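You operate a simulated robot arm through the tools that you are given. There is no shell and no other tool.

The job below is to be done with a simulated robot arm. You get a single attempt, and the scene is never put back.

Task
Close the snack counter: lantern off and in the drawer, melting pot and warmer off.
Fine: drawer shut again. Set down upright: table lantern.
Where things are to end (x, y in the base frame): table lantern within 60 mm of [320, 630].

The check looks at the end state, three seconds after you hand in, the way a careful person would. Anything else that was tipped, shoved, dropped, spilled or broken makes it a failure.

Robot
A 7-joint arm with a two-finger parallel gripper, fixed in place. Base frame: the origin is on the floor under the middle of its stand, x ahead of it, y to its left, z up. Lengths are in mm, angles in degrees, forces in N, time in s.
With the tool pointing down near the work surface it reaches from about 320 to 740 mm from the base axis. Its first joint turns from -115.0 to 115.0 degrees. Payload 3.91 kg.
The tool frame sits at the grasp point between the pads (the TCP): z along the fingers, y along the line on which they close. The tips reach 30 mm beyond it. Largest opening 110 mm; finger width 20, thickness 10; the body of the gripper, 48 by 112 mm, starts 55 mm behind the TCP.
Orientation is told as [roll, pitch, yaw] about the base's x, y, z axes, in that order, counted from this pose: with the fingers straight down and closing along the base's y, the tool's x points along the base's -x, its y along +y and its z along -z.

Tools
- The arm moves only by the tool jog_arm. Its argument "plan" is a list of rows, each a list of 7 numbers: the shift along the base's x, y, z in units of 500 mm (1.0 is 500 mm), then the turn, a rotation vector about the base's x, y, z in units of 60 degrees (1.0 is 60 degrees), then the finger opening in mm, from 0 to 110. In form: [[dx, dy, dz, rx, ry, rz, jaw], ...]. A call has 1 to 20 rows; each row is the pose to reach, as a shift and turn from the pose commanded when the call began. A call with a number of a shift or a turn outside -1 to 1 is refused whole. A row lasts 0.2 s, in which the tool goes at most 50 mm and 8.6 degrees; a call with a longer step from one row to the next is refused whole, and so is a gripper value outside its range. Where a pose cannot be reached the arm comes as near as it can. A force on the tool above 40 N (or 10 N above the force at the start of the call, whichever is more), or a blocked arm, ends the call early, and 0.2 s more pass. Each finger travels about 108 mm/s and halts on what it meets, pressing with about 37 N; the grip force reading is that of the motor and also rises with nothing between the fingers. The clock runs only during rows and for 0.2 s after the last one: add rows that repeat a pose to give the fingers time. It gives the time, the measured TCP pose, the force on the tool (base axes), the opening and the grip force at its end, in the units of the frame above (readings bear some noise), with the torque about the TCP (base axes, N m) and any sound that the robot's microphone picked up.
- Cameras (640 x 400 px; columns grow to the right, rows downward): "scene" is fixed at [225.7, 494.1, 1672.9]; the picture's right is [-0.98, 0.20, 0.00], its down [0.20, 0.96, -0.18] and it looks along [-0.04, -0.18, -0.98] (base axes); focal length 293 px, centre (320, 200). "wrist" rides on the gripper at [72, 17, -103] in the tool frame; the picture's right is [-0.23, 0.97, 0.00], its down [-0.76, -0.18, -0.62] and it looks along [-0.61, -0.14, 0.78] (tool axes); focal length 222 px, centre (320, 200). There is no depth. A picture from a camera that has moved, and an enlarged one, comes with that camera's place and axes in the base frame and with its lens. The place of the scene camera against the robot may be out by one fixed shift of up to 18 mm in any direction.
- camera(camera): a new picture of that camera. It takes no simulated time.
- raise_lower(by): slides the trunk up (or, below 0, down) by that many mm; the arm rides with it, the base frame stays. It gives what a move gives, with no picture.
- zoom(camera, box): a new picture of the part [left, top, right, bottom] of that camera's present view, enlarged. It takes no simulated time.
- sign_off(): hands the job in; it is judged then, once.

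Places have to be worked out from the pictures, the camera data and where the tool is seen. Open the gripper and draw the arm clear of the work before you hand the job in, unless the task says otherwise.

The tools are called by a JSON object that holds its "op" and its "data". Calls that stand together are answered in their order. jog_arm: Moves the arm, as the interface text tells. Its arguments: {"type":"object","properties":{"plan":{"type":"array"}},"required":["plan"]} The other tools are called the same way: raise_lower (by) moves the trunk up or down; camera (camera) takes a picture; zoom (camera, box) takes an enlarged picture of a part of a camera's view; sign_off () hands the job in.

At the start:

```text
clock: 0.0
tcp_pos: [57.5, 367.2, 1343.9]
tcp_rot: [0.0, 0.0, -0.1]
contact_force: [-0.1, 0.0, -0.1]
moment: [0.01, -0.03, 0.01]
width: 109.8
gripper_force: 0.1
trunk travel left (down, up): [-875.0, 115.0]
```

scene: 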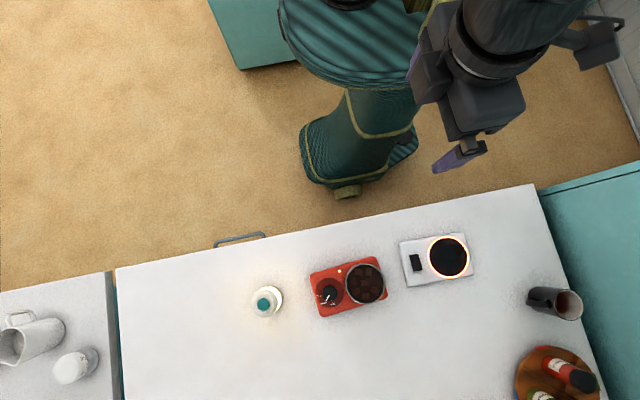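
wrist: 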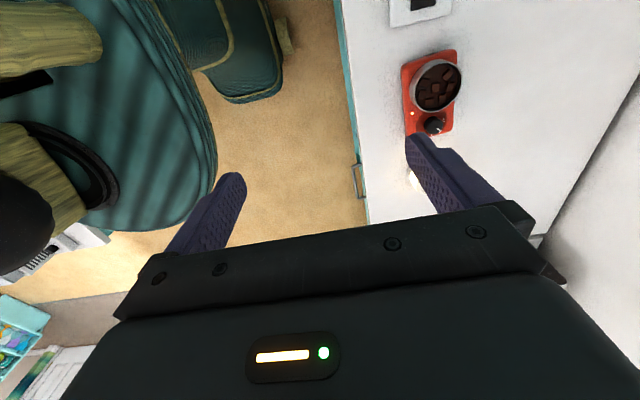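

I start by looking closely at the counter objects in the scene camera before moving anything.

{"op": "zoom", "data": {"camera": "scene", "box": [200, 220, 360, 320]}}

{"op": "zoom", "data": {"camera": "scene", "box": [380, 210, 500, 300]}}

{"op": "zoom", "data": {"camera": "wrist", "box": [340, 0, 540, 240]}}

{"op": "zoom", "data": {"camera": "scene", "box": [0, 180, 320, 400]}}

```text
4.00 times, centred on (280, 270) of scene
camera zoom: at [225.7, 494.1, 1672.9], right [-0.98, 0.2, 0.0], down [0.2, 0.96, -0.18], along [-0.04, -0.18, -0.98], focal length 1172 px, centre (480, -80)
```

zoom: 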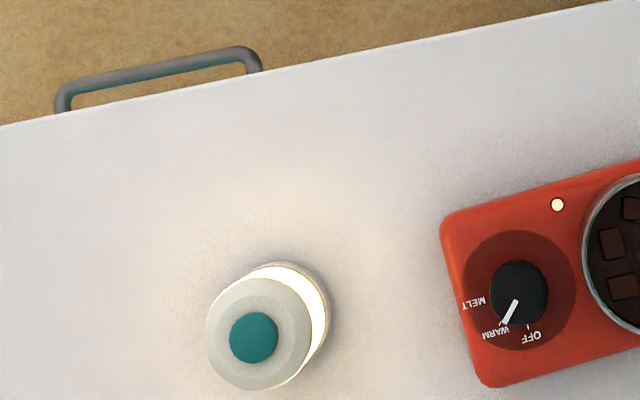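

```text
4.44 times, centred on (440, 255) of scene
camera zoom: at [225.7, 494.1, 1672.9], right [-0.98, 0.2, 0.0], down [0.2, 0.96, -0.18], along [-0.04, -0.18, -0.98], focal length 1303 px, centre (-213, -44)
```

zoom: 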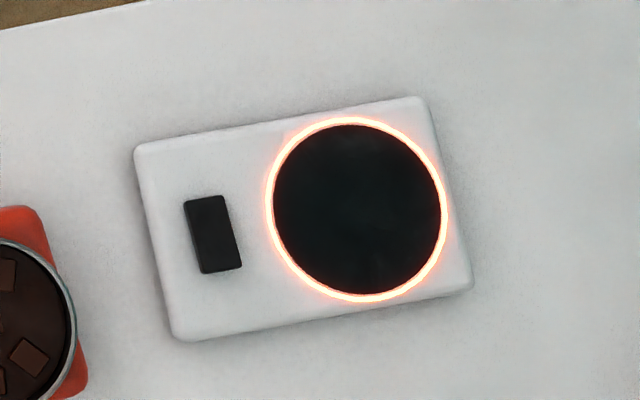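

```text
1.67 times, centred on (440, 120) of wrist
camera zoom: at [-13.6, 384.6, 1447.0], right [0.23, 0.97, 0.0], down [0.76, -0.18, 0.62], along [0.61, -0.14, -0.78], focal length 370 px, centre (120, 333)
```

zoom: 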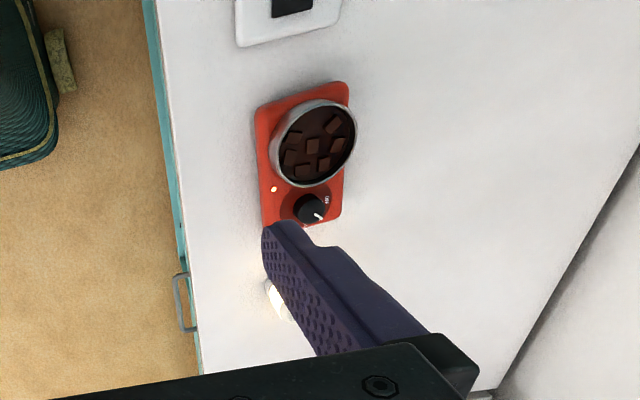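

```text
1.82 times, centred on (160, 290) of scene
camera zoom: at [225.7, 494.1, 1672.9], right [-0.98, 0.2, 0.0], down [0.2, 0.96, -0.18], along [-0.04, -0.18, -0.98], focal length 533 px, centre (611, 36)
```

zoom: 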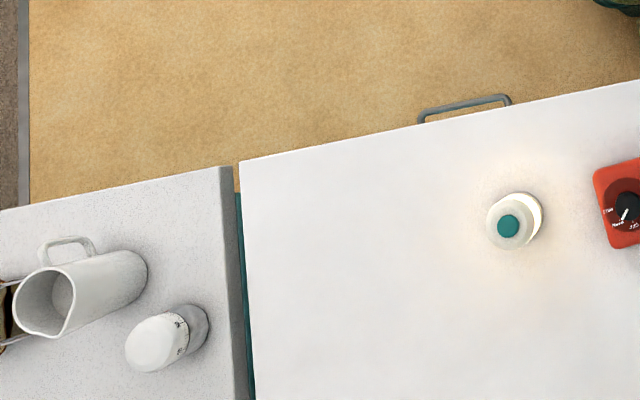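

The counter's front edge runs along x at about y≈427. I put the knob near (222, 591, 950), the lantern near (369, 576) and the warmer switch near (-6, 562). I'll zoom in further on the controls, then shift the arm over the free counter at safe height.

{"op": "zoom", "data": {"camera": "scene", "box": [310, 275, 350, 310]}}

{"op": "zoom", "data": {"camera": "scene", "box": [400, 245, 440, 280]}}

{"op": "jog_arm", "data": {"plan": [[0.05, 0.055, 0, 0, 0, 0, 110], [0.1, 0.11, 0, 0, 0, 0, 110], [0.15, 0.165, 0, 0, 0, 0, 110], [0.2, 0.22, 0, 0, 0, 0, 110], [0.2, 0.22, 0, 0, 0, 0, 110]]}}

```text
11.43 times, centred on (330, 292) of scene
camera zoom: at [225.7, 494.1, 1672.9], right [-0.98, 0.2, 0.0], down [0.2, 0.96, -0.18], along [-0.04, -0.18, -0.98], focal length 3350 px, centre (206, -857)
```

zoom: 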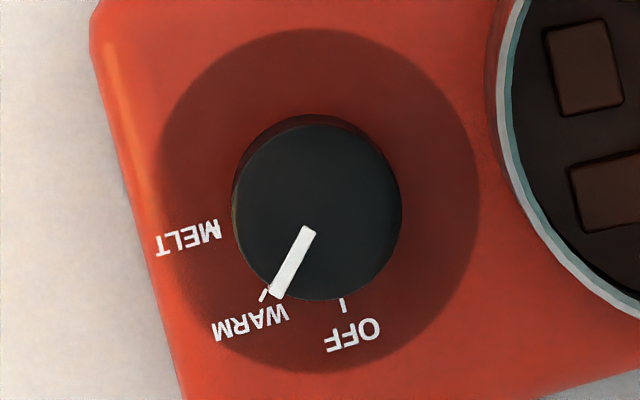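

```text
11.43 times, centred on (420, 262) of scene
camera zoom: at [225.7, 494.1, 1672.9], right [-0.98, 0.2, 0.0], down [0.2, 0.96, -0.18], along [-0.04, -0.18, -0.98], focal length 3350 px, centre (-823, -514)
```

zoom: 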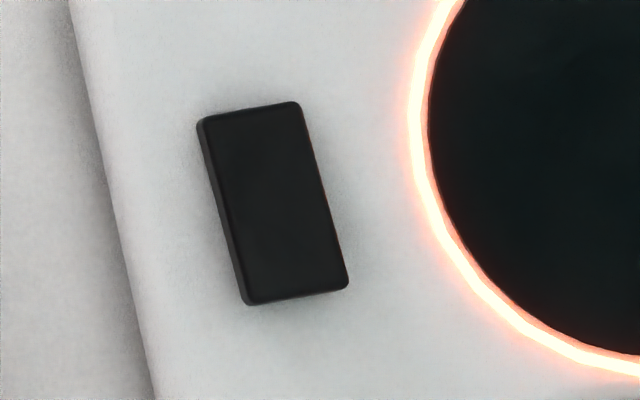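

```text
clock: 1.2
tcp_pos: [156.2, 478.5, 1343.2]
tcp_rot: [-0.1, 0.1, 0.1]
contact_force: [-0.2, -0.5, 0.0]
moment: [-0.03, 0.01, 0.02]
width: 109.7
gripper_force: 0.1
trunk travel left (down, up): [-875.0, 115.0]
```

The knob pointer sits at WARM. OFF lies about 45° counter-clockwise seen from above, which is +z. I'll lower the trunk now and take closer wrist views.

{"op": "raise_lower", "data": {"by": -180}}

{"op": "camera", "data": {"camera": "wrist"}}

{"op": "camera", "data": {"camera": "scene"}}

```text
clock: 3.2
tcp_pos: [158.3, 479.4, 1163.7]
tcp_rot: [0.0, 0.1, -0.1]
contact_force: [-0.9, 0.8, 0.5]
moment: [-0.01, -0.03, 0.0]
width: 110.1
gripper_force: 0.1
trunk travel left (down, up): [-695.0, 295.0]
```

```text
taken
camera wrist: at [86.0, 495.6, 1265.6], right [0.23, 0.97, 0.0], down [0.76, -0.18, 0.62], along [0.61, -0.14, -0.78], focal length 222 px, centre (320, 200)
```

wrist: 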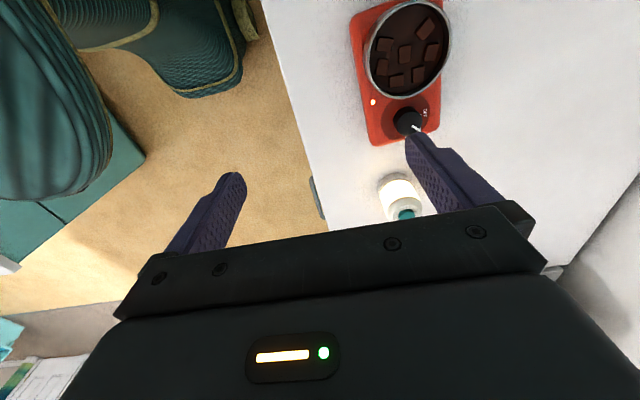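

```text
taken
```

scene: 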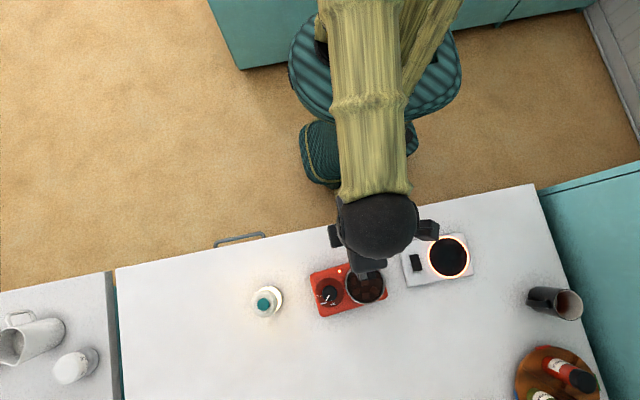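

The lantern button comes out at about (368, 577, 985) and the knob at about (222, 593, 949), with the two views agreeing. I'll zoom the wrist view on the knob and lantern.

{"op": "zoom", "data": {"camera": "wrist", "box": [340, 0, 460, 160]}}

{"op": "zoom", "data": {"camera": "wrist", "box": [290, 150, 450, 250]}}

```text
2.50 times, centred on (400, 80) of wrist
camera zoom: at [86.0, 495.6, 1265.6], right [0.23, 0.97, 0.0], down [0.76, -0.18, 0.62], along [0.61, -0.14, -0.78], focal length 555 px, centre (120, 500)
```

zoom: 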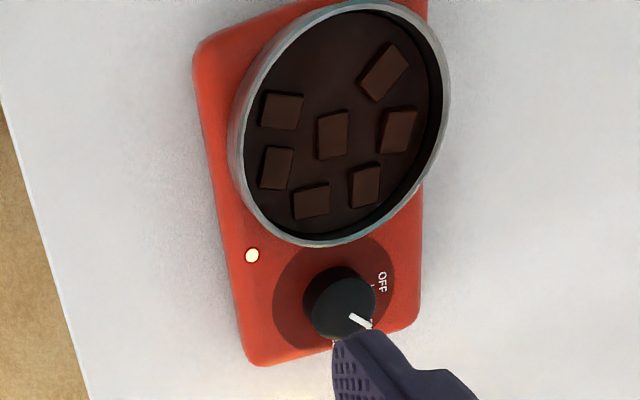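

```text
4.00 times, centred on (370, 200) of wrist
camera zoom: at [86.0, 495.6, 1265.6], right [0.23, 0.97, 0.0], down [0.76, -0.18, 0.62], along [0.61, -0.14, -0.78], focal length 888 px, centre (120, 200)
```

zoom: 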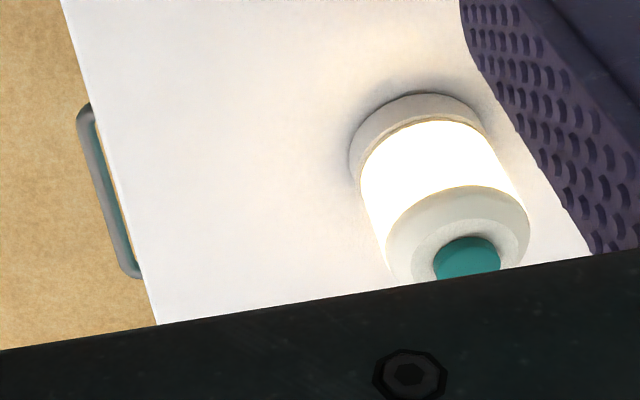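

The lantern has a wide base disc on the counter (top near z≈897), a lit barrel, and a teal cap button. Next I'll slide back in x at this height to view the warmer's switch.

{"op": "jog_arm", "data": {"plan": [[-0.1, 0.01, 0, 0, 0, 0, 110], [-0.19, 0.02, 0, 0, 0, 0, 110], [-0.28, 0.03, 0, 0, 0, 0, 110], [-0.37, 0.04, 0, 0, 0, 0, 110], [-0.45, 0.05, 0, 0, 0, 0, 110], [-0.45, 0.05, 0, 0, 0, 0, 110]]}}

{"op": "camera", "data": {"camera": "wrist"}}

{"op": "zoom", "data": {"camera": "wrist", "box": [330, 90, 430, 160]}}

```text
refused: row 1 steps farther than a row can; nothing moved
```

```text
taken
camera wrist: at [86.0, 495.6, 1265.6], right [0.23, 0.97, 0.0], down [0.76, -0.18, 0.62], along [0.61, -0.14, -0.78], focal length 222 px, centre (320, 200)
```

wrist: 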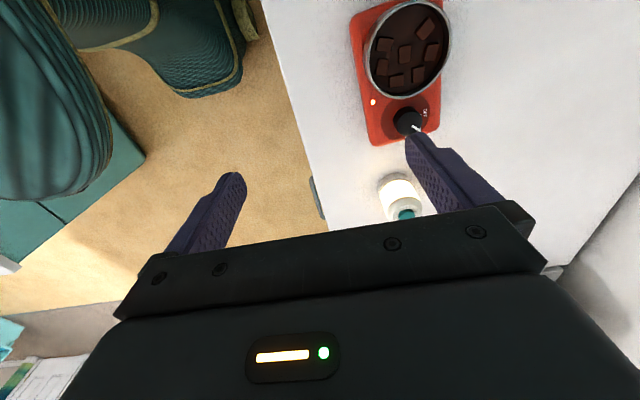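

```text
5.71 times, centred on (380, 125) of wrist
camera zoom: at [86.0, 495.6, 1265.6], right [0.23, 0.97, 0.0], down [0.76, -0.18, 0.62], along [0.61, -0.14, -0.78], focal length 1269 px, centre (-23, 629)
```

zoom: 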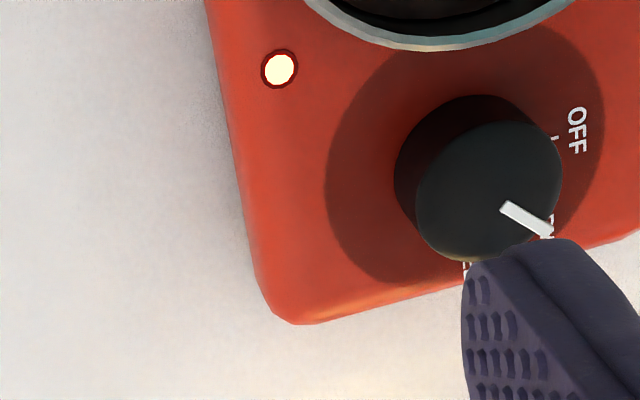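

The move was refused because the first step was 50.2 mm, slightly over the limit. I'll repeat it with smaller steps.

{"op": "jog_arm", "data": {"plan": [[-0.09, 0.01, 0, 0, 0, 0, 110], [-0.18, 0.02, 0, 0, 0, 0, 110], [-0.27, 0.03, 0, 0, 0, 0, 110], [-0.36, 0.04, 0, 0, 0, 0, 110], [-0.45, 0.05, 0, 0, 0, 0, 110], [-0.45, 0.05, 0, 0, 0, 0, 110]]}}

{"op": "camera", "data": {"camera": "wrist"}}

{"op": "zoom", "data": {"camera": "wrist", "box": [330, 80, 430, 150]}}

```text
clock: 4.6
tcp_pos: [-65.6, 503.6, 1163.5]
tcp_rot: [0.0, 0.0, -0.1]
contact_force: [-0.3, -0.1, -0.5]
moment: [-0.04, 0.02, 0.03]
width: 109.9
gripper_force: 0.0
trunk travel left (down, up): [-695.0, 295.0]
```

```text
taken
camera wrist: at [-137.5, 520.8, 1265.0], right [0.23, 0.97, 0.0], down [0.76, -0.18, 0.62], along [0.61, -0.14, -0.78], focal length 222 px, centre (320, 200)
```

wrist: 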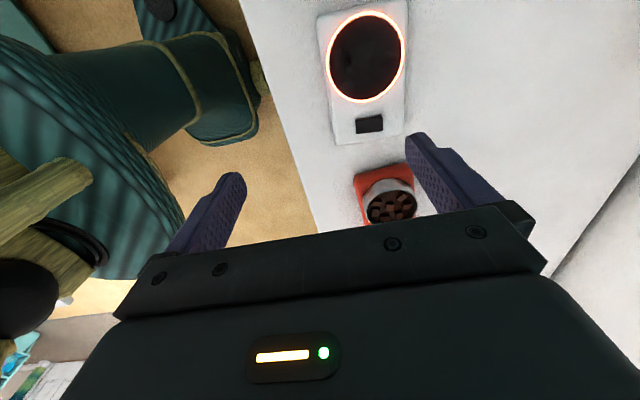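

```text
5.71 times, centred on (380, 115) of wrist
camera zoom: at [-137.5, 520.8, 1265.0], right [0.23, 0.97, 0.0], down [0.76, -0.18, 0.62], along [0.61, -0.14, -0.78], focal length 1269 px, centre (-23, 686)
```

zoom: 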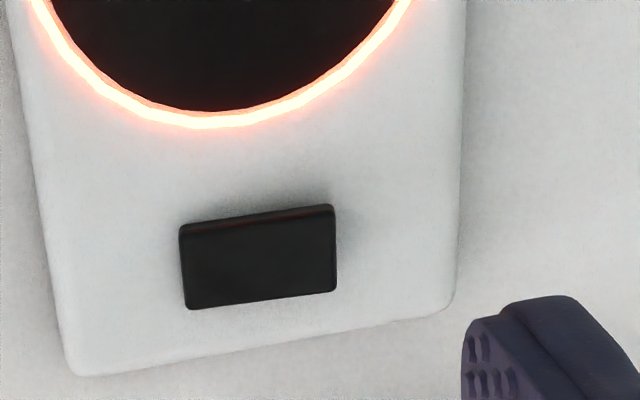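

The warmer's rocker is centred near (-2, 564, 930) with its long side along y. I'll go lower for a better look at which end is pressed.

{"op": "jog_arm", "data": {"plan": [[0, 0, -0.09, 0, 0, 0, 90], [0, 0, -0.18, 0, 0, 0, 60], [0.05, 0, -0.22, 0, 0, 0, 30], [0.05, 0, -0.22, 0, 0, 0, 0], [0.05, 0, -0.22, 0, 0, 0, 0], [0.05, 0, -0.22, 0, 0, 0, 0], [0.05, 0, -0.22, 0, 0, 0, 0]]}}

{"op": "camera", "data": {"camera": "wrist"}}

{"op": "camera", "data": {"camera": "scene"}}

```text
clock: 6.2
tcp_pos: [-41.9, 504.5, 1052.4]
tcp_rot: [-0.1, 0.0, 0.0]
contact_force: [-0.7, -0.5, 0.0]
moment: [-0.01, 0.01, 0.03]
width: 0.2
gripper_force: 36.7
trunk travel left (down, up): [-695.0, 295.0]
```

```text
taken
camera wrist: at [-114.1, 521.5, 1154.2], right [0.23, 0.97, 0.0], down [0.76, -0.18, 0.62], along [0.61, -0.14, -0.78], focal length 222 px, centre (320, 200)
```

wrist: 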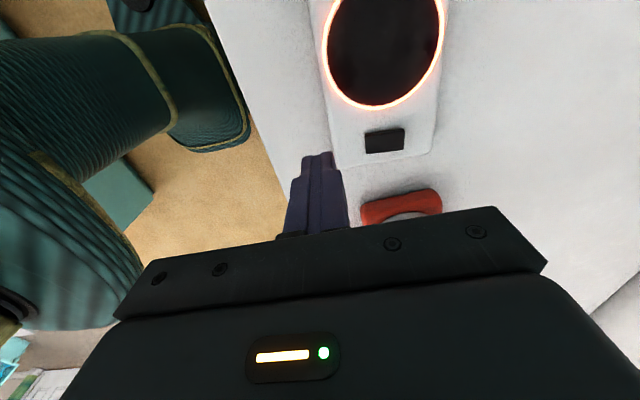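

```text
taken
```

scene: 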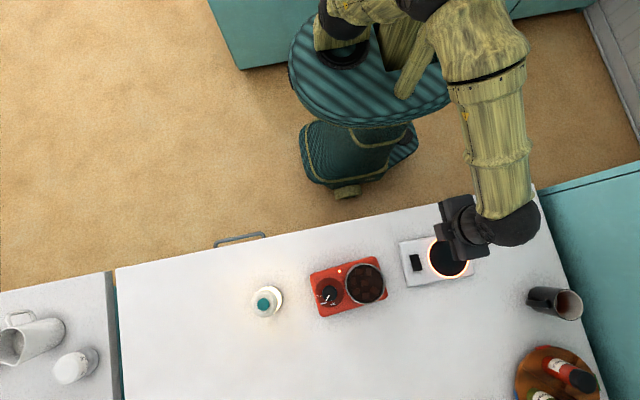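

{"op": "zoom", "data": {"camera": "wrist", "box": [350, 115, 420, 165]}}

{"op": "zoom", "data": {"camera": "scene", "box": [395, 240, 445, 285]}}

```text
8.00 times, centred on (385, 140) of wrist
camera zoom: at [-114.1, 521.5, 1154.2], right [0.23, 0.97, 0.0], down [0.76, -0.18, 0.62], along [0.61, -0.14, -0.78], focal length 1777 px, centre (-200, 680)
```

zoom: 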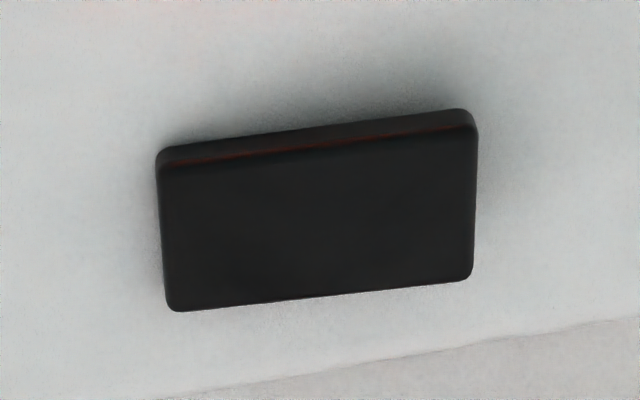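

```text
8.89 times, centred on (420, 262) of scene
camera zoom: at [225.7, 494.1, 1672.9], right [-0.98, 0.2, 0.0], down [0.2, 0.96, -0.18], along [-0.04, -0.18, -0.98], focal length 2606 px, centre (-569, -356)
```

zoom: 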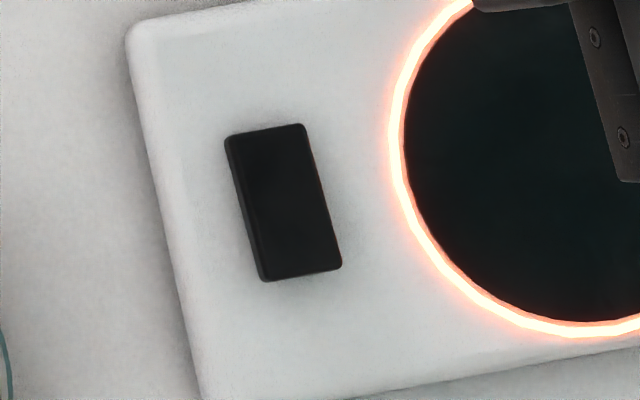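

Shading under the +y end suggests that end is raised. I judge the rocker centre at (-2, 566, 932), so I'll go above its +y end and then ease down.

{"op": "jog_arm", "data": {"plan": [[0.026, 0.049, -0.02, 0, 0, 0, 0], [0.052, 0.098, -0.06, 0, 0, 0, 0], [0.078, 0.148, -0.12, 0, 0, 0, 0], [0.078, 0.148, -0.12, 0, 0, 0, 0]]}}

{"op": "camera", "data": {"camera": "wrist"}}

{"op": "camera", "data": {"camera": "scene"}}

```text
clock: 7.2
tcp_pos: [-3.0, 577.8, 991.8]
tcp_rot: [0.0, 0.0, 0.0]
contact_force: [0.2, 0.0, -0.5]
moment: [-0.01, -0.03, -0.01]
width: 0.0
gripper_force: 36.4
trunk travel left (down, up): [-695.0, 295.0]
```

```text
taken
camera wrist: at [-73.9, 593.9, 1093.6], right [0.23, 0.97, 0.0], down [0.76, -0.18, 0.62], along [0.61, -0.14, -0.78], focal length 222 px, centre (320, 200)
```

wrist: 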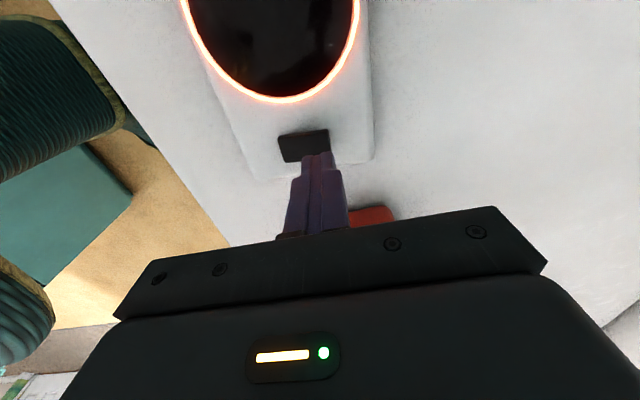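

```text
taken
```

scene: 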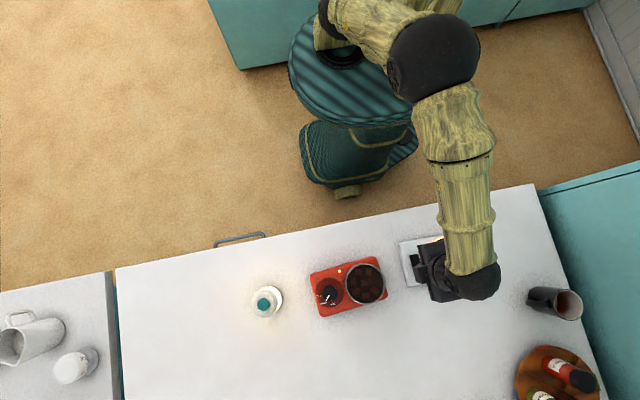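

The fingertips are over the rocker's +y end, tips near z≈962. I'll descend, slowing close to contact.

{"op": "jog_arm", "data": {"plan": [[0, 0, -0.02, 0, 0, 0, 0], [0, 0, -0.04, 0, 0, 0, 0], [0, 0, -0.046, 0, 0, 0, 0], [0, 0, -0.05, 0, 0, 0, 0], [0, 0, -0.054, 0, 0, 0, 0], [0, 0, -0.058, 0, 0, 0, 0], [0, 0, -0.062, 0, 0, 0, 0]]}}

{"op": "zoom", "data": {"camera": "wrist", "box": [160, 0, 420, 180]}}

```text
clock: 8.8
tcp_pos: [-2.8, 577.5, 966.3]
tcp_rot: [0.6, 0.2, -0.1]
contact_force: [0.2, 6.6, 33.3]
moment: [-0.13, 0.04, -0.02]
width: 0.0
gripper_force: 36.6
trunk travel left (down, up): [-695.0, 295.0]
heard: click
```

```text
2.22 times, centred on (290, 90) of wrist
camera zoom: at [-74.7, 593.9, 1068.5], right [0.23, 0.97, 0.01], down [0.76, -0.18, 0.62], along [0.61, -0.13, -0.78], focal length 494 px, centre (387, 444)
```

zoom: 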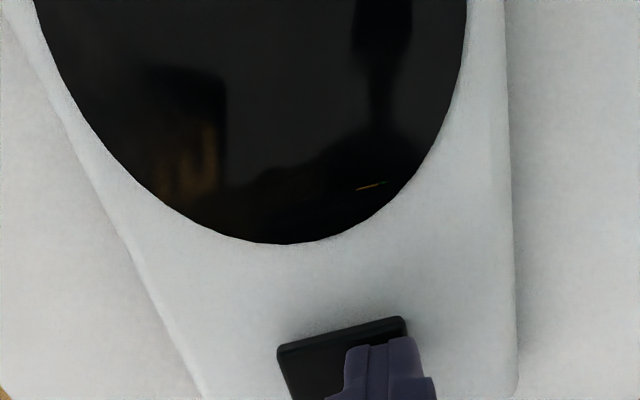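

A click was heard and the ring no longer glows, so the warmer is off. I'll lift straight up and check.

{"op": "jog_arm", "data": {"plan": [[0, 0, 0.03, 0, 0, 0, 0], [0, 0, 0.1, 0, 0, 0, 0], [0, 0, 0.2, 0, 0, 0, 0], [0, 0, 0.2, 0, 0, 0, 0]]}}

{"op": "camera", "data": {"camera": "wrist"}}

{"op": "camera", "data": {"camera": "scene"}}

```text
clock: 9.8
tcp_pos: [-3.2, 578.7, 1061.6]
tcp_rot: [-0.1, 0.0, 0.1]
contact_force: [0.3, 0.5, 0.1]
moment: [0.01, 0.0, 0.01]
width: 0.0
gripper_force: 36.6
trunk travel left (down, up): [-695.0, 295.0]
```

```text
taken
camera wrist: at [-73.7, 595.8, 1164.4], right [0.23, 0.97, 0.0], down [0.76, -0.18, 0.62], along [0.61, -0.14, -0.78], focal length 222 px, centre (320, 200)
```

wrist: 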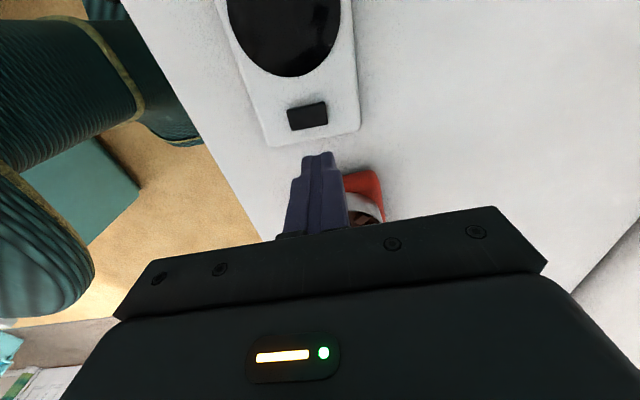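

```text
taken
```

scene: 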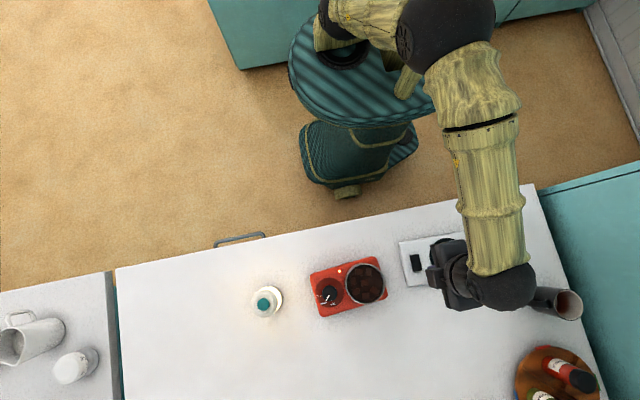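

Warmer confirmed off, with nothing else disturbed. Next I'll go over toward the melting pot, opening the fingers, to fix the knob's position from closer up.

{"op": "jog_arm", "data": {"plan": [[0.08, -0.01, 0, 0, 0, 0, 20], [0.16, -0.02, 0, 0, 0, 0, 40], [0.24, -0.03, 0, 0, 0, 0, 60], [0.3, -0.036, 0, 0, 0, 0, 80], [0.3, -0.036, 0, 0, 0, 0, 100], [0.3, -0.036, 0, 0, 0, 0, 110], [0.3, -0.036, 0, 0, 0, 0, 110]]}}

{"op": "camera", "data": {"camera": "wrist"}}

{"op": "zoom", "data": {"camera": "wrist", "box": [310, 110, 420, 220]}}

```text
clock: 11.4
tcp_pos: [148.3, 559.6, 1061.0]
tcp_rot: [0.0, -0.1, 0.0]
contact_force: [0.2, -0.8, -0.6]
moment: [0.01, -0.03, 0.02]
width: 110.0
gripper_force: 0.0
trunk travel left (down, up): [-695.0, 295.0]
```

```text
taken
camera wrist: at [77.3, 576.7, 1162.4], right [0.23, 0.97, 0.0], down [0.76, -0.18, 0.62], along [0.61, -0.14, -0.78], focal length 222 px, centre (320, 200)
```

wrist: 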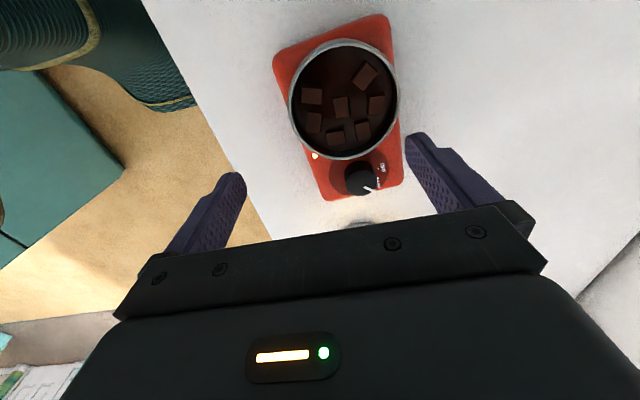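

```text
3.64 times, centred on (365, 165) of wrist
camera zoom: at [77.3, 576.7, 1162.4], right [0.23, 0.97, 0.0], down [0.76, -0.18, 0.62], along [0.61, -0.14, -0.78], focal length 808 px, centre (156, 327)
```

zoom: 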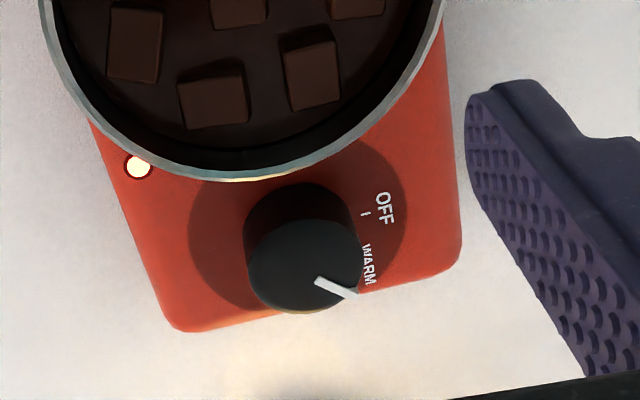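

The knob is around (219, 589) with its top between z≈950 and 965. I'll position over it with the fingers open and yaw turned −22.5°, so that I can see it between the fingers and refine.

{"op": "jog_arm", "data": {"plan": [[0.05, 0.02, -0.02, 0, 0, -0.125, 80], [0.1, 0.04, -0.04, 0, 0, -0.25, 70], [0.143, 0.06, -0.06, 0, 0, -0.375, 70], [0.143, 0.06, -0.06, 0, 0, -0.375, 70]]}}

{"op": "camera", "data": {"camera": "wrist"}}

{"op": "zoom", "data": {"camera": "wrist", "box": [240, 110, 400, 230]}}

{"op": "zoom", "data": {"camera": "scene", "box": [290, 240, 410, 330]}}

```text
clock: 12.4
tcp_pos: [216.4, 591.1, 1032.8]
tcp_rot: [0.0, 0.0, -22.7]
contact_force: [0.1, 0.0, 0.5]
moment: [-0.01, 0.02, -0.01]
width: 70.3
gripper_force: 0.1
trunk travel left (down, up): [-695.0, 295.0]
```

```text
taken
camera wrist: at [158.1, 634.5, 1135.1], right [0.58, 0.81, 0.0], down [0.63, -0.46, 0.62], along [0.51, -0.36, -0.78], focal length 222 px, centre (320, 200)
```

wrist: 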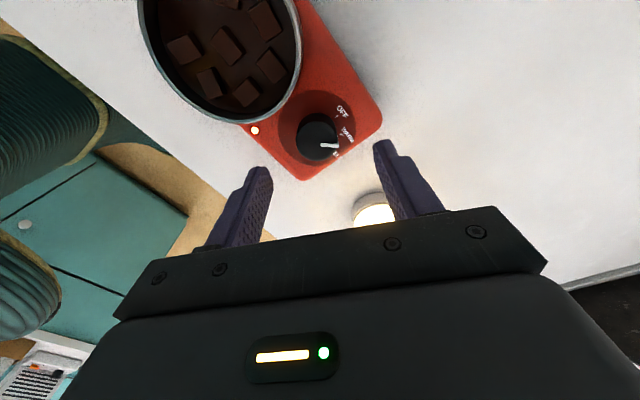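

```text
3.33 times, centred on (320, 170) of wrist
camera zoom: at [158.1, 634.5, 1135.1], right [0.58, 0.81, 0.0], down [0.63, -0.46, 0.62], along [0.51, -0.36, -0.78], focal length 740 px, centre (320, 300)
```

zoom: 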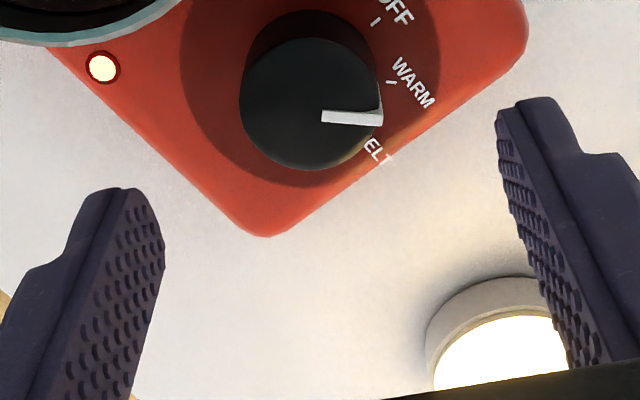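

```text
4.44 times, centred on (350, 285) of scene
camera zoom: at [225.7, 494.1, 1672.9], right [-0.98, 0.2, 0.0], down [0.2, 0.96, -0.18], along [-0.04, -0.18, -0.98], focal length 1303 px, centre (187, -178)
```

zoom: 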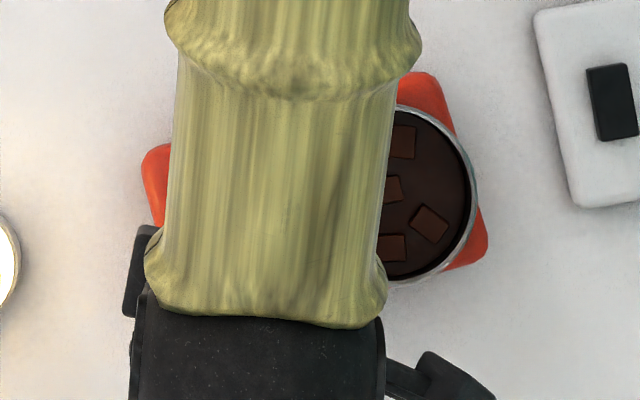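

Triangulating three wrist views puts the knob's top centre at (217.5, 588.5, 966), about 34 mm across, with the panel near z≈946. I'll centre over it and descend so that the fingertips straddle it.

{"op": "jog_arm", "data": {"plan": [[-0.002, -0.0034, -0.04, 0, 0, 0, 70], [-0.002, -0.0034, -0.07, 0, 0, 0, 64], [-0.002, -0.0034, -0.085, 0, 0, 0, 60], [-0.002, -0.0034, -0.097, 0, 0, 0, 60], [-0.002, -0.0034, -0.097, 0, 0, 0, 60]]}}

{"op": "camera", "data": {"camera": "wrist"}}

{"op": "zoom", "data": {"camera": "wrist", "box": [240, 120, 400, 240]}}

```text
clock: 13.6
tcp_pos: [216.6, 587.8, 983.4]
tcp_rot: [0.0, 0.0, -22.5]
contact_force: [-0.5, -0.1, -0.3]
moment: [-0.03, -0.03, -0.02]
width: 60.0
gripper_force: 0.0
trunk travel left (down, up): [-695.0, 295.0]
```

```text
taken
camera wrist: at [157.5, 631.7, 1085.6], right [0.58, 0.81, 0.0], down [0.64, -0.46, 0.62], along [0.51, -0.36, -0.78], focal length 222 px, centre (320, 200)
```

wrist: 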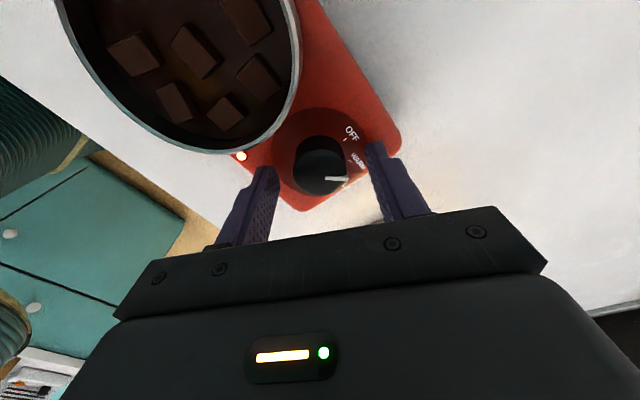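

```text
3.33 times, centred on (320, 180) of wrist
camera zoom: at [157.5, 631.7, 1085.6], right [0.58, 0.81, 0.0], down [0.64, -0.46, 0.62], along [0.51, -0.36, -0.78], focal length 740 px, centre (320, 267)
```

zoom: 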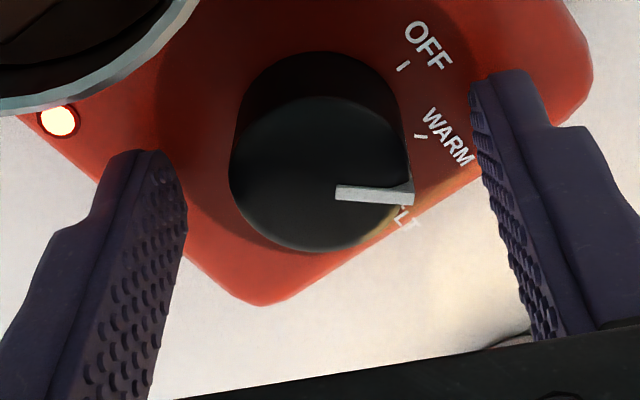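

The knob is centred between the fingers with the tips about 13 mm below its top. I'll close onto it and check the readings before turning.

{"op": "jog_arm", "data": {"plan": [[0, 0, 0, 0, 0, 0, 44], [0, 0, 0, 0, 0, 0, 30], [0, 0, 0, 0, 0, 0, 28], [0, 0, 0, 0, 0, 0, 28]]}}

{"op": "zoom", "data": {"camera": "wrist", "box": [240, 120, 400, 240]}}

```text
clock: 14.6
tcp_pos: [216.6, 587.4, 983.3]
tcp_rot: [-0.1, 0.1, -22.4]
contact_force: [1.2, 0.4, 0.4]
moment: [-0.02, -0.02, 0.03]
width: 33.1
gripper_force: 37.0
trunk travel left (down, up): [-695.0, 295.0]
```

```text
3.33 times, centred on (320, 180) of wrist
camera zoom: at [157.5, 631.8, 1085.6], right [0.58, 0.81, 0.0], down [0.64, -0.46, 0.62], along [0.51, -0.36, -0.78], focal length 740 px, centre (320, 267)
```

zoom: 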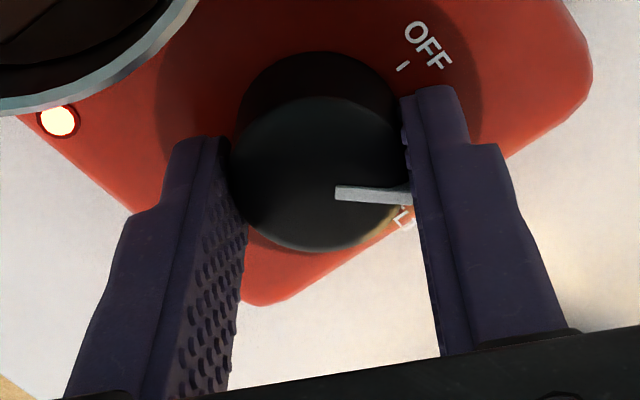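

The grip is solid at 33 mm with negligible side force. The ticks measure about 45–46° apart, so I'll turn +45° about z in small steps.

{"op": "jog_arm", "data": {"plan": [[0, 0, 0, 0, 0, 0.125, 28], [0, 0, 0, 0, 0, 0.25, 28], [0, 0, 0, 0, 0, 0.375, 28], [0, 0, 0, 0, 0, 0.5, 28], [0, 0, 0, 0, 0, 0.625, 28], [0, 0, 0, 0, 0, 0.75, 28], [0, 0, 0, 0, 0, 0.76, 28]]}}

{"op": "camera", "data": {"camera": "wrist"}}

{"op": "zoom", "data": {"camera": "wrist", "box": [240, 120, 400, 240]}}

```text
clock: 16.2
tcp_pos: [217.1, 588.5, 983.6]
tcp_rot: [0.1, 0.0, 23.2]
contact_force: [1.7, 4.7, 2.7]
moment: [0.17, 0.0, -0.37]
width: 32.8
gripper_force: 37.0
trunk travel left (down, up): [-695.0, 295.0]
```

```text
taken
camera wrist: at [144.6, 575.9, 1085.6], right [-0.17, 0.98, 0.0], down [0.77, 0.14, 0.62], along [0.61, 0.11, -0.78], focal length 222 px, centre (320, 200)
```

wrist: 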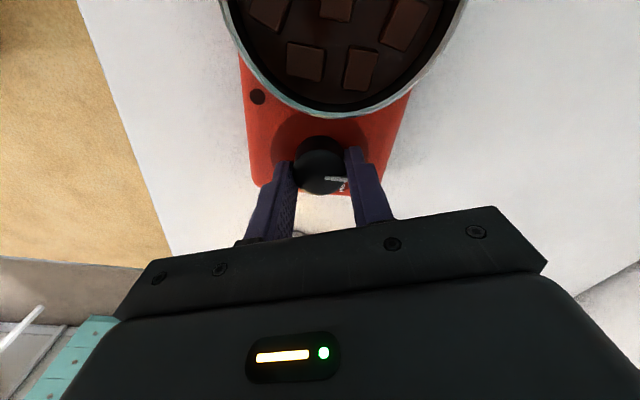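

```text
3.33 times, centred on (320, 180) of wrist
camera zoom: at [144.6, 575.9, 1085.6], right [-0.17, 0.98, 0.0], down [0.77, 0.14, 0.62], along [0.61, 0.11, -0.78], focal length 740 px, centre (320, 267)
```

zoom: 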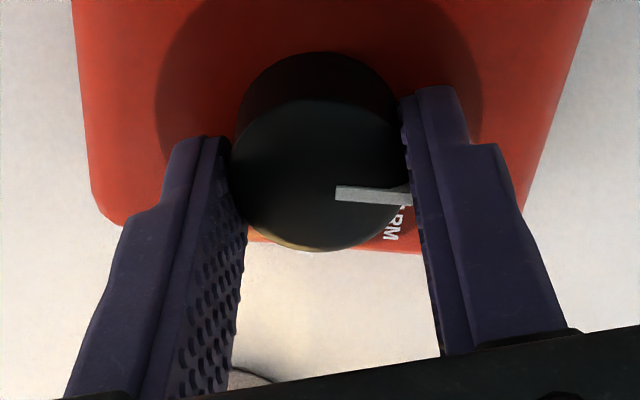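

The pot's indicator lamp has gone dark and the panel stayed put. I'll release, lift straight up and check both views.

{"op": "jog_arm", "data": {"plan": [[0, 0, 0, 0, 0, 0, 46], [0, 0, 0, 0, 0, 0, 60], [0, 0, 0.02, 0, 0, 0, 60], [0, 0, 0.08, 0, 0, 0, 60], [0, 0, 0.16, 0, 0, 0, 60], [-0.08, -0.04, 0.2, 0, 0, 0, 60], [-0.16, -0.08, 0.24, 0, 0, 0, 60], [-0.24, -0.12, 0.26, 0, 0, 0, 60], [-0.24, -0.12, 0.26, 0, 0, 0, 60]]}}

{"op": "camera", "data": {"camera": "wrist"}}

{"op": "camera", "data": {"camera": "scene"}}

{"op": "zoom", "data": {"camera": "scene", "box": [300, 240, 420, 330]}}

```text
clock: 18.2
tcp_pos: [97.4, 527.3, 1112.1]
tcp_rot: [0.0, 0.0, 23.0]
contact_force: [-0.2, -0.3, 0.4]
moment: [-0.01, -0.02, -0.04]
width: 60.0
gripper_force: 0.0
trunk travel left (down, up): [-695.0, 295.0]
```

```text
taken
camera wrist: at [25.9, 515.2, 1214.4], right [-0.17, 0.99, 0.0], down [0.77, 0.13, 0.62], along [0.61, 0.11, -0.78], focal length 222 px, centre (320, 200)
```

wrist: 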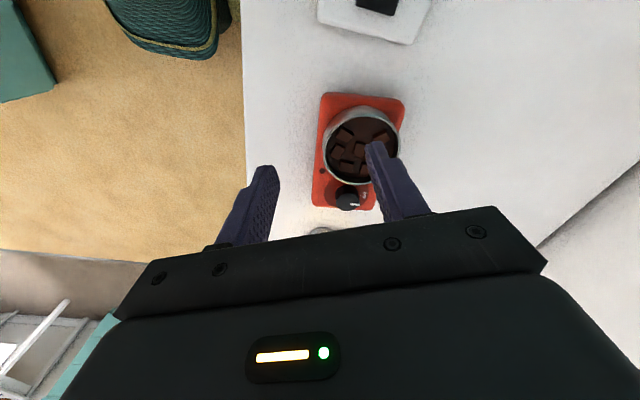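

```text
taken
```

scene: 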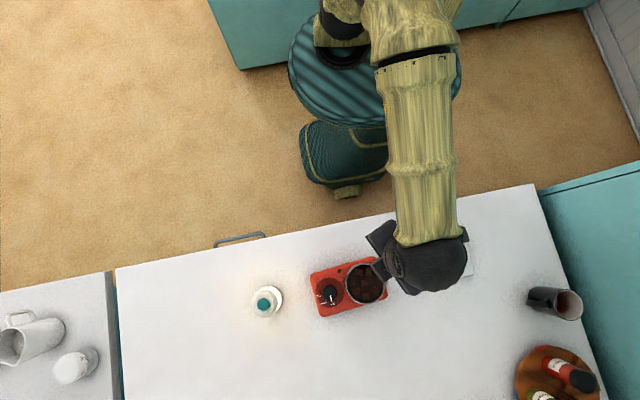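

```text
4.44 times, centred on (360, 285) of scene
camera zoom: at [225.7, 494.1, 1672.9], right [-0.98, 0.2, 0.0], down [0.2, 0.96, -0.18], along [-0.04, -0.18, -0.98], focal length 1303 px, centre (142, -178)
```

zoom: 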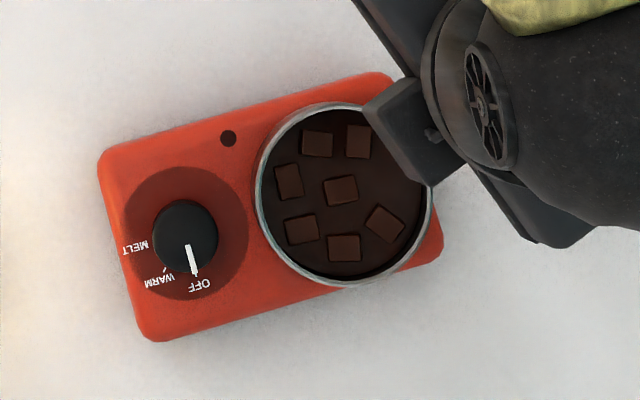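

The pot is off: the pointer is on OFF, the lamp is dark and it hasn't moved. Now I'll go to a viewing pose for the lantern, turning the yaw back to zero.

{"op": "jog_arm", "data": {"plan": [[0.08, 0.01, 0, 0, 0, -0.1, 80], [0.16, 0.02, 0, 0, 0, -0.2, 100], [0.24, 0.03, 0, 0, 0, -0.3, 110], [0.32, 0.05, 0, 0, 0, -0.385, 110], [0.36, 0.06, 0, 0, 0, -0.385, 110], [0.36, 0.06, 0, 0, 0, -0.385, 110]]}}

{"op": "camera", "data": {"camera": "wrist"}}

{"op": "zoom", "data": {"camera": "wrist", "box": [280, 110, 420, 220]}}

```text
clock: 19.6
tcp_pos: [276.0, 558.9, 1113.2]
tcp_rot: [0.0, 0.0, -0.1]
contact_force: [-0.8, 0.5, 0.5]
moment: [0.02, 0.0, 0.02]
width: 110.1
gripper_force: 0.0
trunk travel left (down, up): [-695.0, 295.0]
```

```text
taken
camera wrist: at [204.8, 576.0, 1214.6], right [0.23, 0.97, 0.0], down [0.76, -0.18, 0.62], along [0.61, -0.14, -0.78], focal length 222 px, centre (320, 200)
```

wrist: 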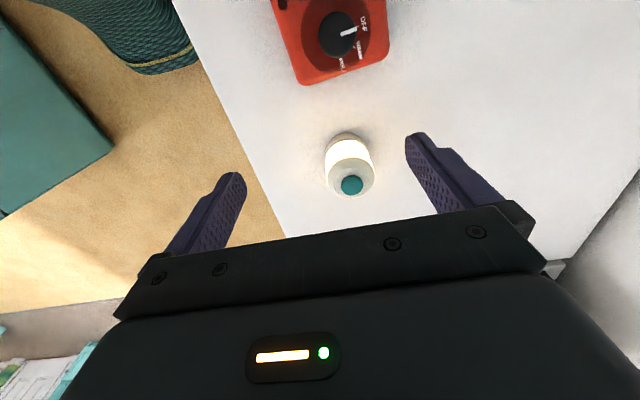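

```text
3.64 times, centred on (350, 165) of wrist
camera zoom: at [204.8, 576.0, 1214.6], right [0.23, 0.97, 0.0], down [0.76, -0.18, 0.62], along [0.61, -0.14, -0.78], focal length 808 px, centre (211, 327)
```

zoom: 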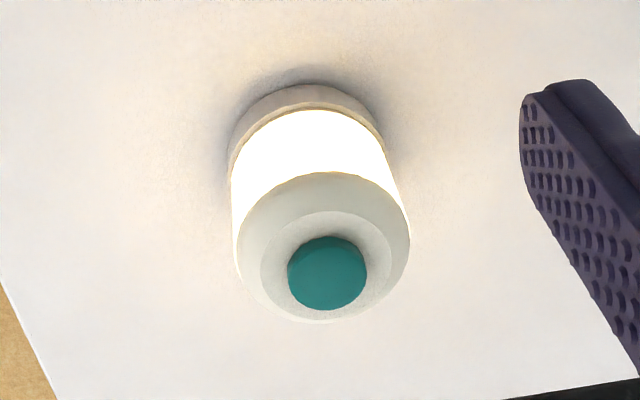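

The lantern axis comes out at about (365, 578), with the teal button's top near z≈996 and the base about 68 mm wide on the counter at z≈900. I'll close the fingers and go above the button.

{"op": "jog_arm", "data": {"plan": [[0.05, 0.01, 0, 0, 0, 0, 70], [0.1, 0.02, 0, 0, 0, 0, 40], [0.15, 0.03, 0, 0, 0, 0, 10], [0.175, 0.0386, -0.04, 0, 0, 0, 0], [0.175, 0.0386, -0.1, 0, 0, 0, 0], [0.175, 0.0386, -0.12, 0, 0, 0, 0], [0.175, 0.0386, -0.12, 0, 0, 0, 0]]}}

{"op": "camera", "data": {"camera": "wrist"}}

{"op": "zoom", "data": {"camera": "wrist", "box": [260, 110, 400, 230]}}

```text
clock: 21.2
tcp_pos: [362.1, 578.7, 1053.6]
tcp_rot: [0.0, 0.0, 0.1]
contact_force: [0.3, 0.2, 0.6]
moment: [-0.02, -0.01, -0.03]
width: 0.0
gripper_force: 37.3
trunk travel left (down, up): [-695.0, 295.0]
```

```text
taken
camera wrist: at [291.0, 595.7, 1155.8], right [0.23, 0.97, 0.0], down [0.76, -0.18, 0.62], along [0.61, -0.14, -0.78], focal length 222 px, centre (320, 200)
```

wrist: 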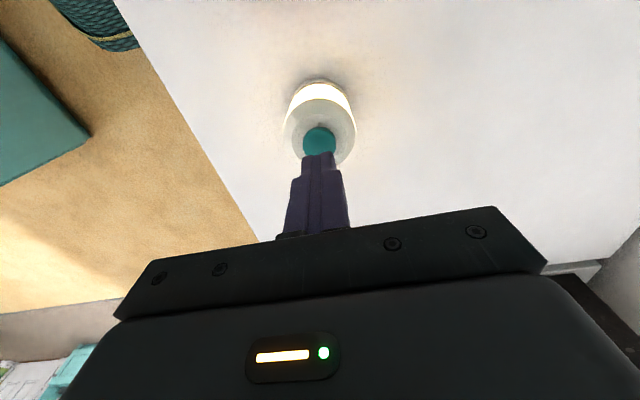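

```text
3.33 times, centred on (330, 170) of wrist
camera zoom: at [291.0, 595.7, 1155.8], right [0.23, 0.97, 0.0], down [0.76, -0.18, 0.62], along [0.61, -0.14, -0.78], focal length 740 px, centre (287, 300)
```

zoom: 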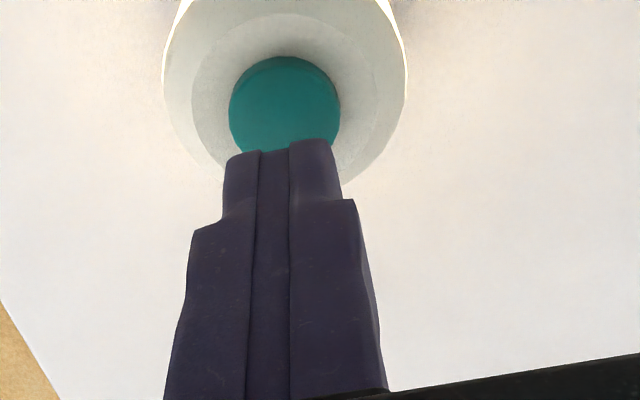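

The fingertip is centred over the button and about 27 mm above it. I'll press down in small steps.

{"op": "jog_arm", "data": {"plan": [[-0.002, 0, -0.03, 0, 0, 0, 0], [-0.002, 0, -0.045, 0, 0, 0, 0], [-0.002, 0, -0.052, 0, 0, 0, 0], [-0.002, 0, -0.056, 0, 0, 0, 0], [-0.002, 0, -0.06, 0, 0, 0, 0], [-0.002, 0, -0.064, 0, 0, 0, 0]]}}

{"op": "camera", "data": {"camera": "wrist"}}

```text
clock: 22.6
tcp_pos: [361.9, 577.0, 1023.6]
tcp_rot: [0.2, -0.2, 0.0]
contact_force: [1.1, 0.2, 13.0]
moment: [0.05, 0.03, -0.02]
width: 0.0
gripper_force: 37.0
trunk travel left (down, up): [-695.0, 295.0]
heard: click
```

```text
taken
camera wrist: at [291.0, 594.1, 1126.5], right [0.23, 0.97, 0.0], down [0.76, -0.18, 0.62], along [0.61, -0.14, -0.78], focal length 222 px, centre (320, 200)
```

wrist: 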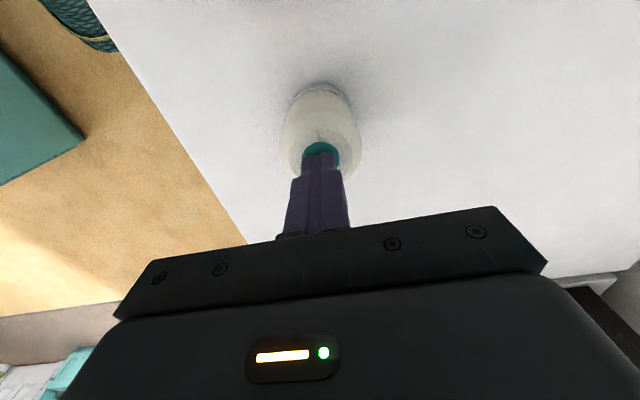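

Click heard and the lantern has gone dark. I'll lift straight up and confirm that it stays off.

{"op": "jog_arm", "data": {"plan": [[0, 0, 0.02, 0, 0, 0, 0], [0, 0, 0.08, 0, 0, 0, 0], [0, 0, 0.16, 0, 0, 0, 0], [-0.08, 0, 0.2, 0, 0, 0, 0], [-0.16, -0.02, 0.24, 0, 0, 0, 0], [-0.2, -0.04, 0.28, 0, 0, 0, 0], [-0.2, -0.04, 0.28, 0, 0, 0, 0]]}}

{"op": "camera", "data": {"camera": "wrist"}}

{"op": "camera", "data": {"camera": "scene"}}

{"op": "zoom", "data": {"camera": "scene", "box": [200, 220, 320, 330]}}

```text
clock: 24.2
tcp_pos: [257.9, 557.3, 1159.4]
tcp_rot: [0.0, 0.0, 0.0]
contact_force: [0.7, 0.9, -0.6]
moment: [0.02, -0.01, -0.01]
width: 0.0
gripper_force: 36.8
trunk travel left (down, up): [-695.0, 295.0]
```

```text
taken
camera wrist: at [187.8, 575.1, 1262.5], right [0.23, 0.97, 0.0], down [0.76, -0.18, 0.62], along [0.61, -0.14, -0.78], focal length 222 px, centre (320, 200)
```

wrist: 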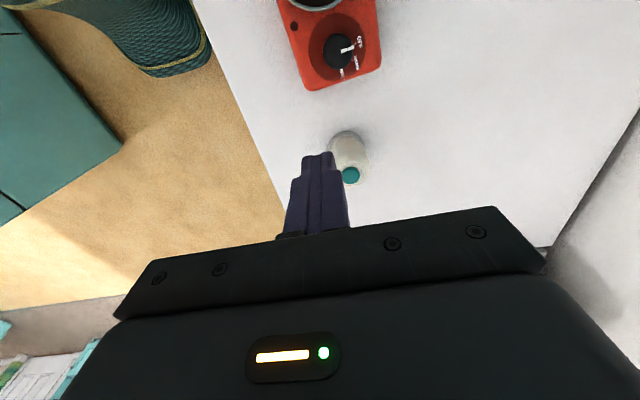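

```text
taken
```

scene: 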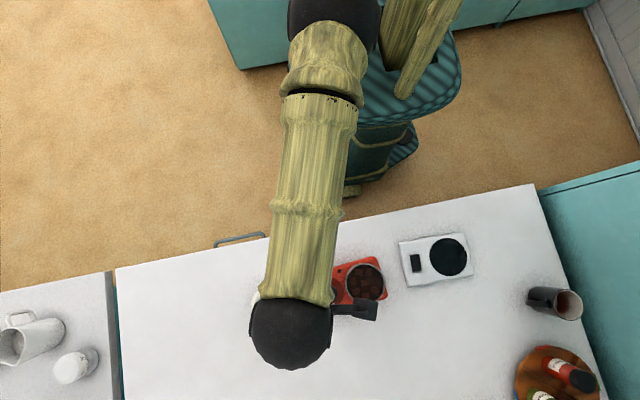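

```text
3.64 times, centred on (260, 275) of scene
camera zoom: at [225.7, 494.1, 1672.9], right [-0.98, 0.2, 0.0], down [0.2, 0.96, -0.18], along [-0.04, -0.18, -0.98], focal length 1066 px, centre (538, -73)
```

zoom: 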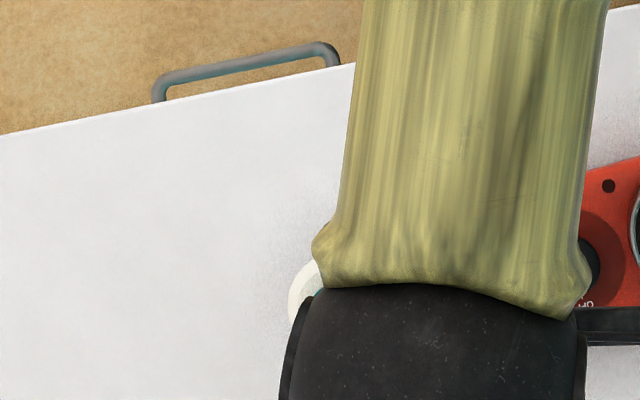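

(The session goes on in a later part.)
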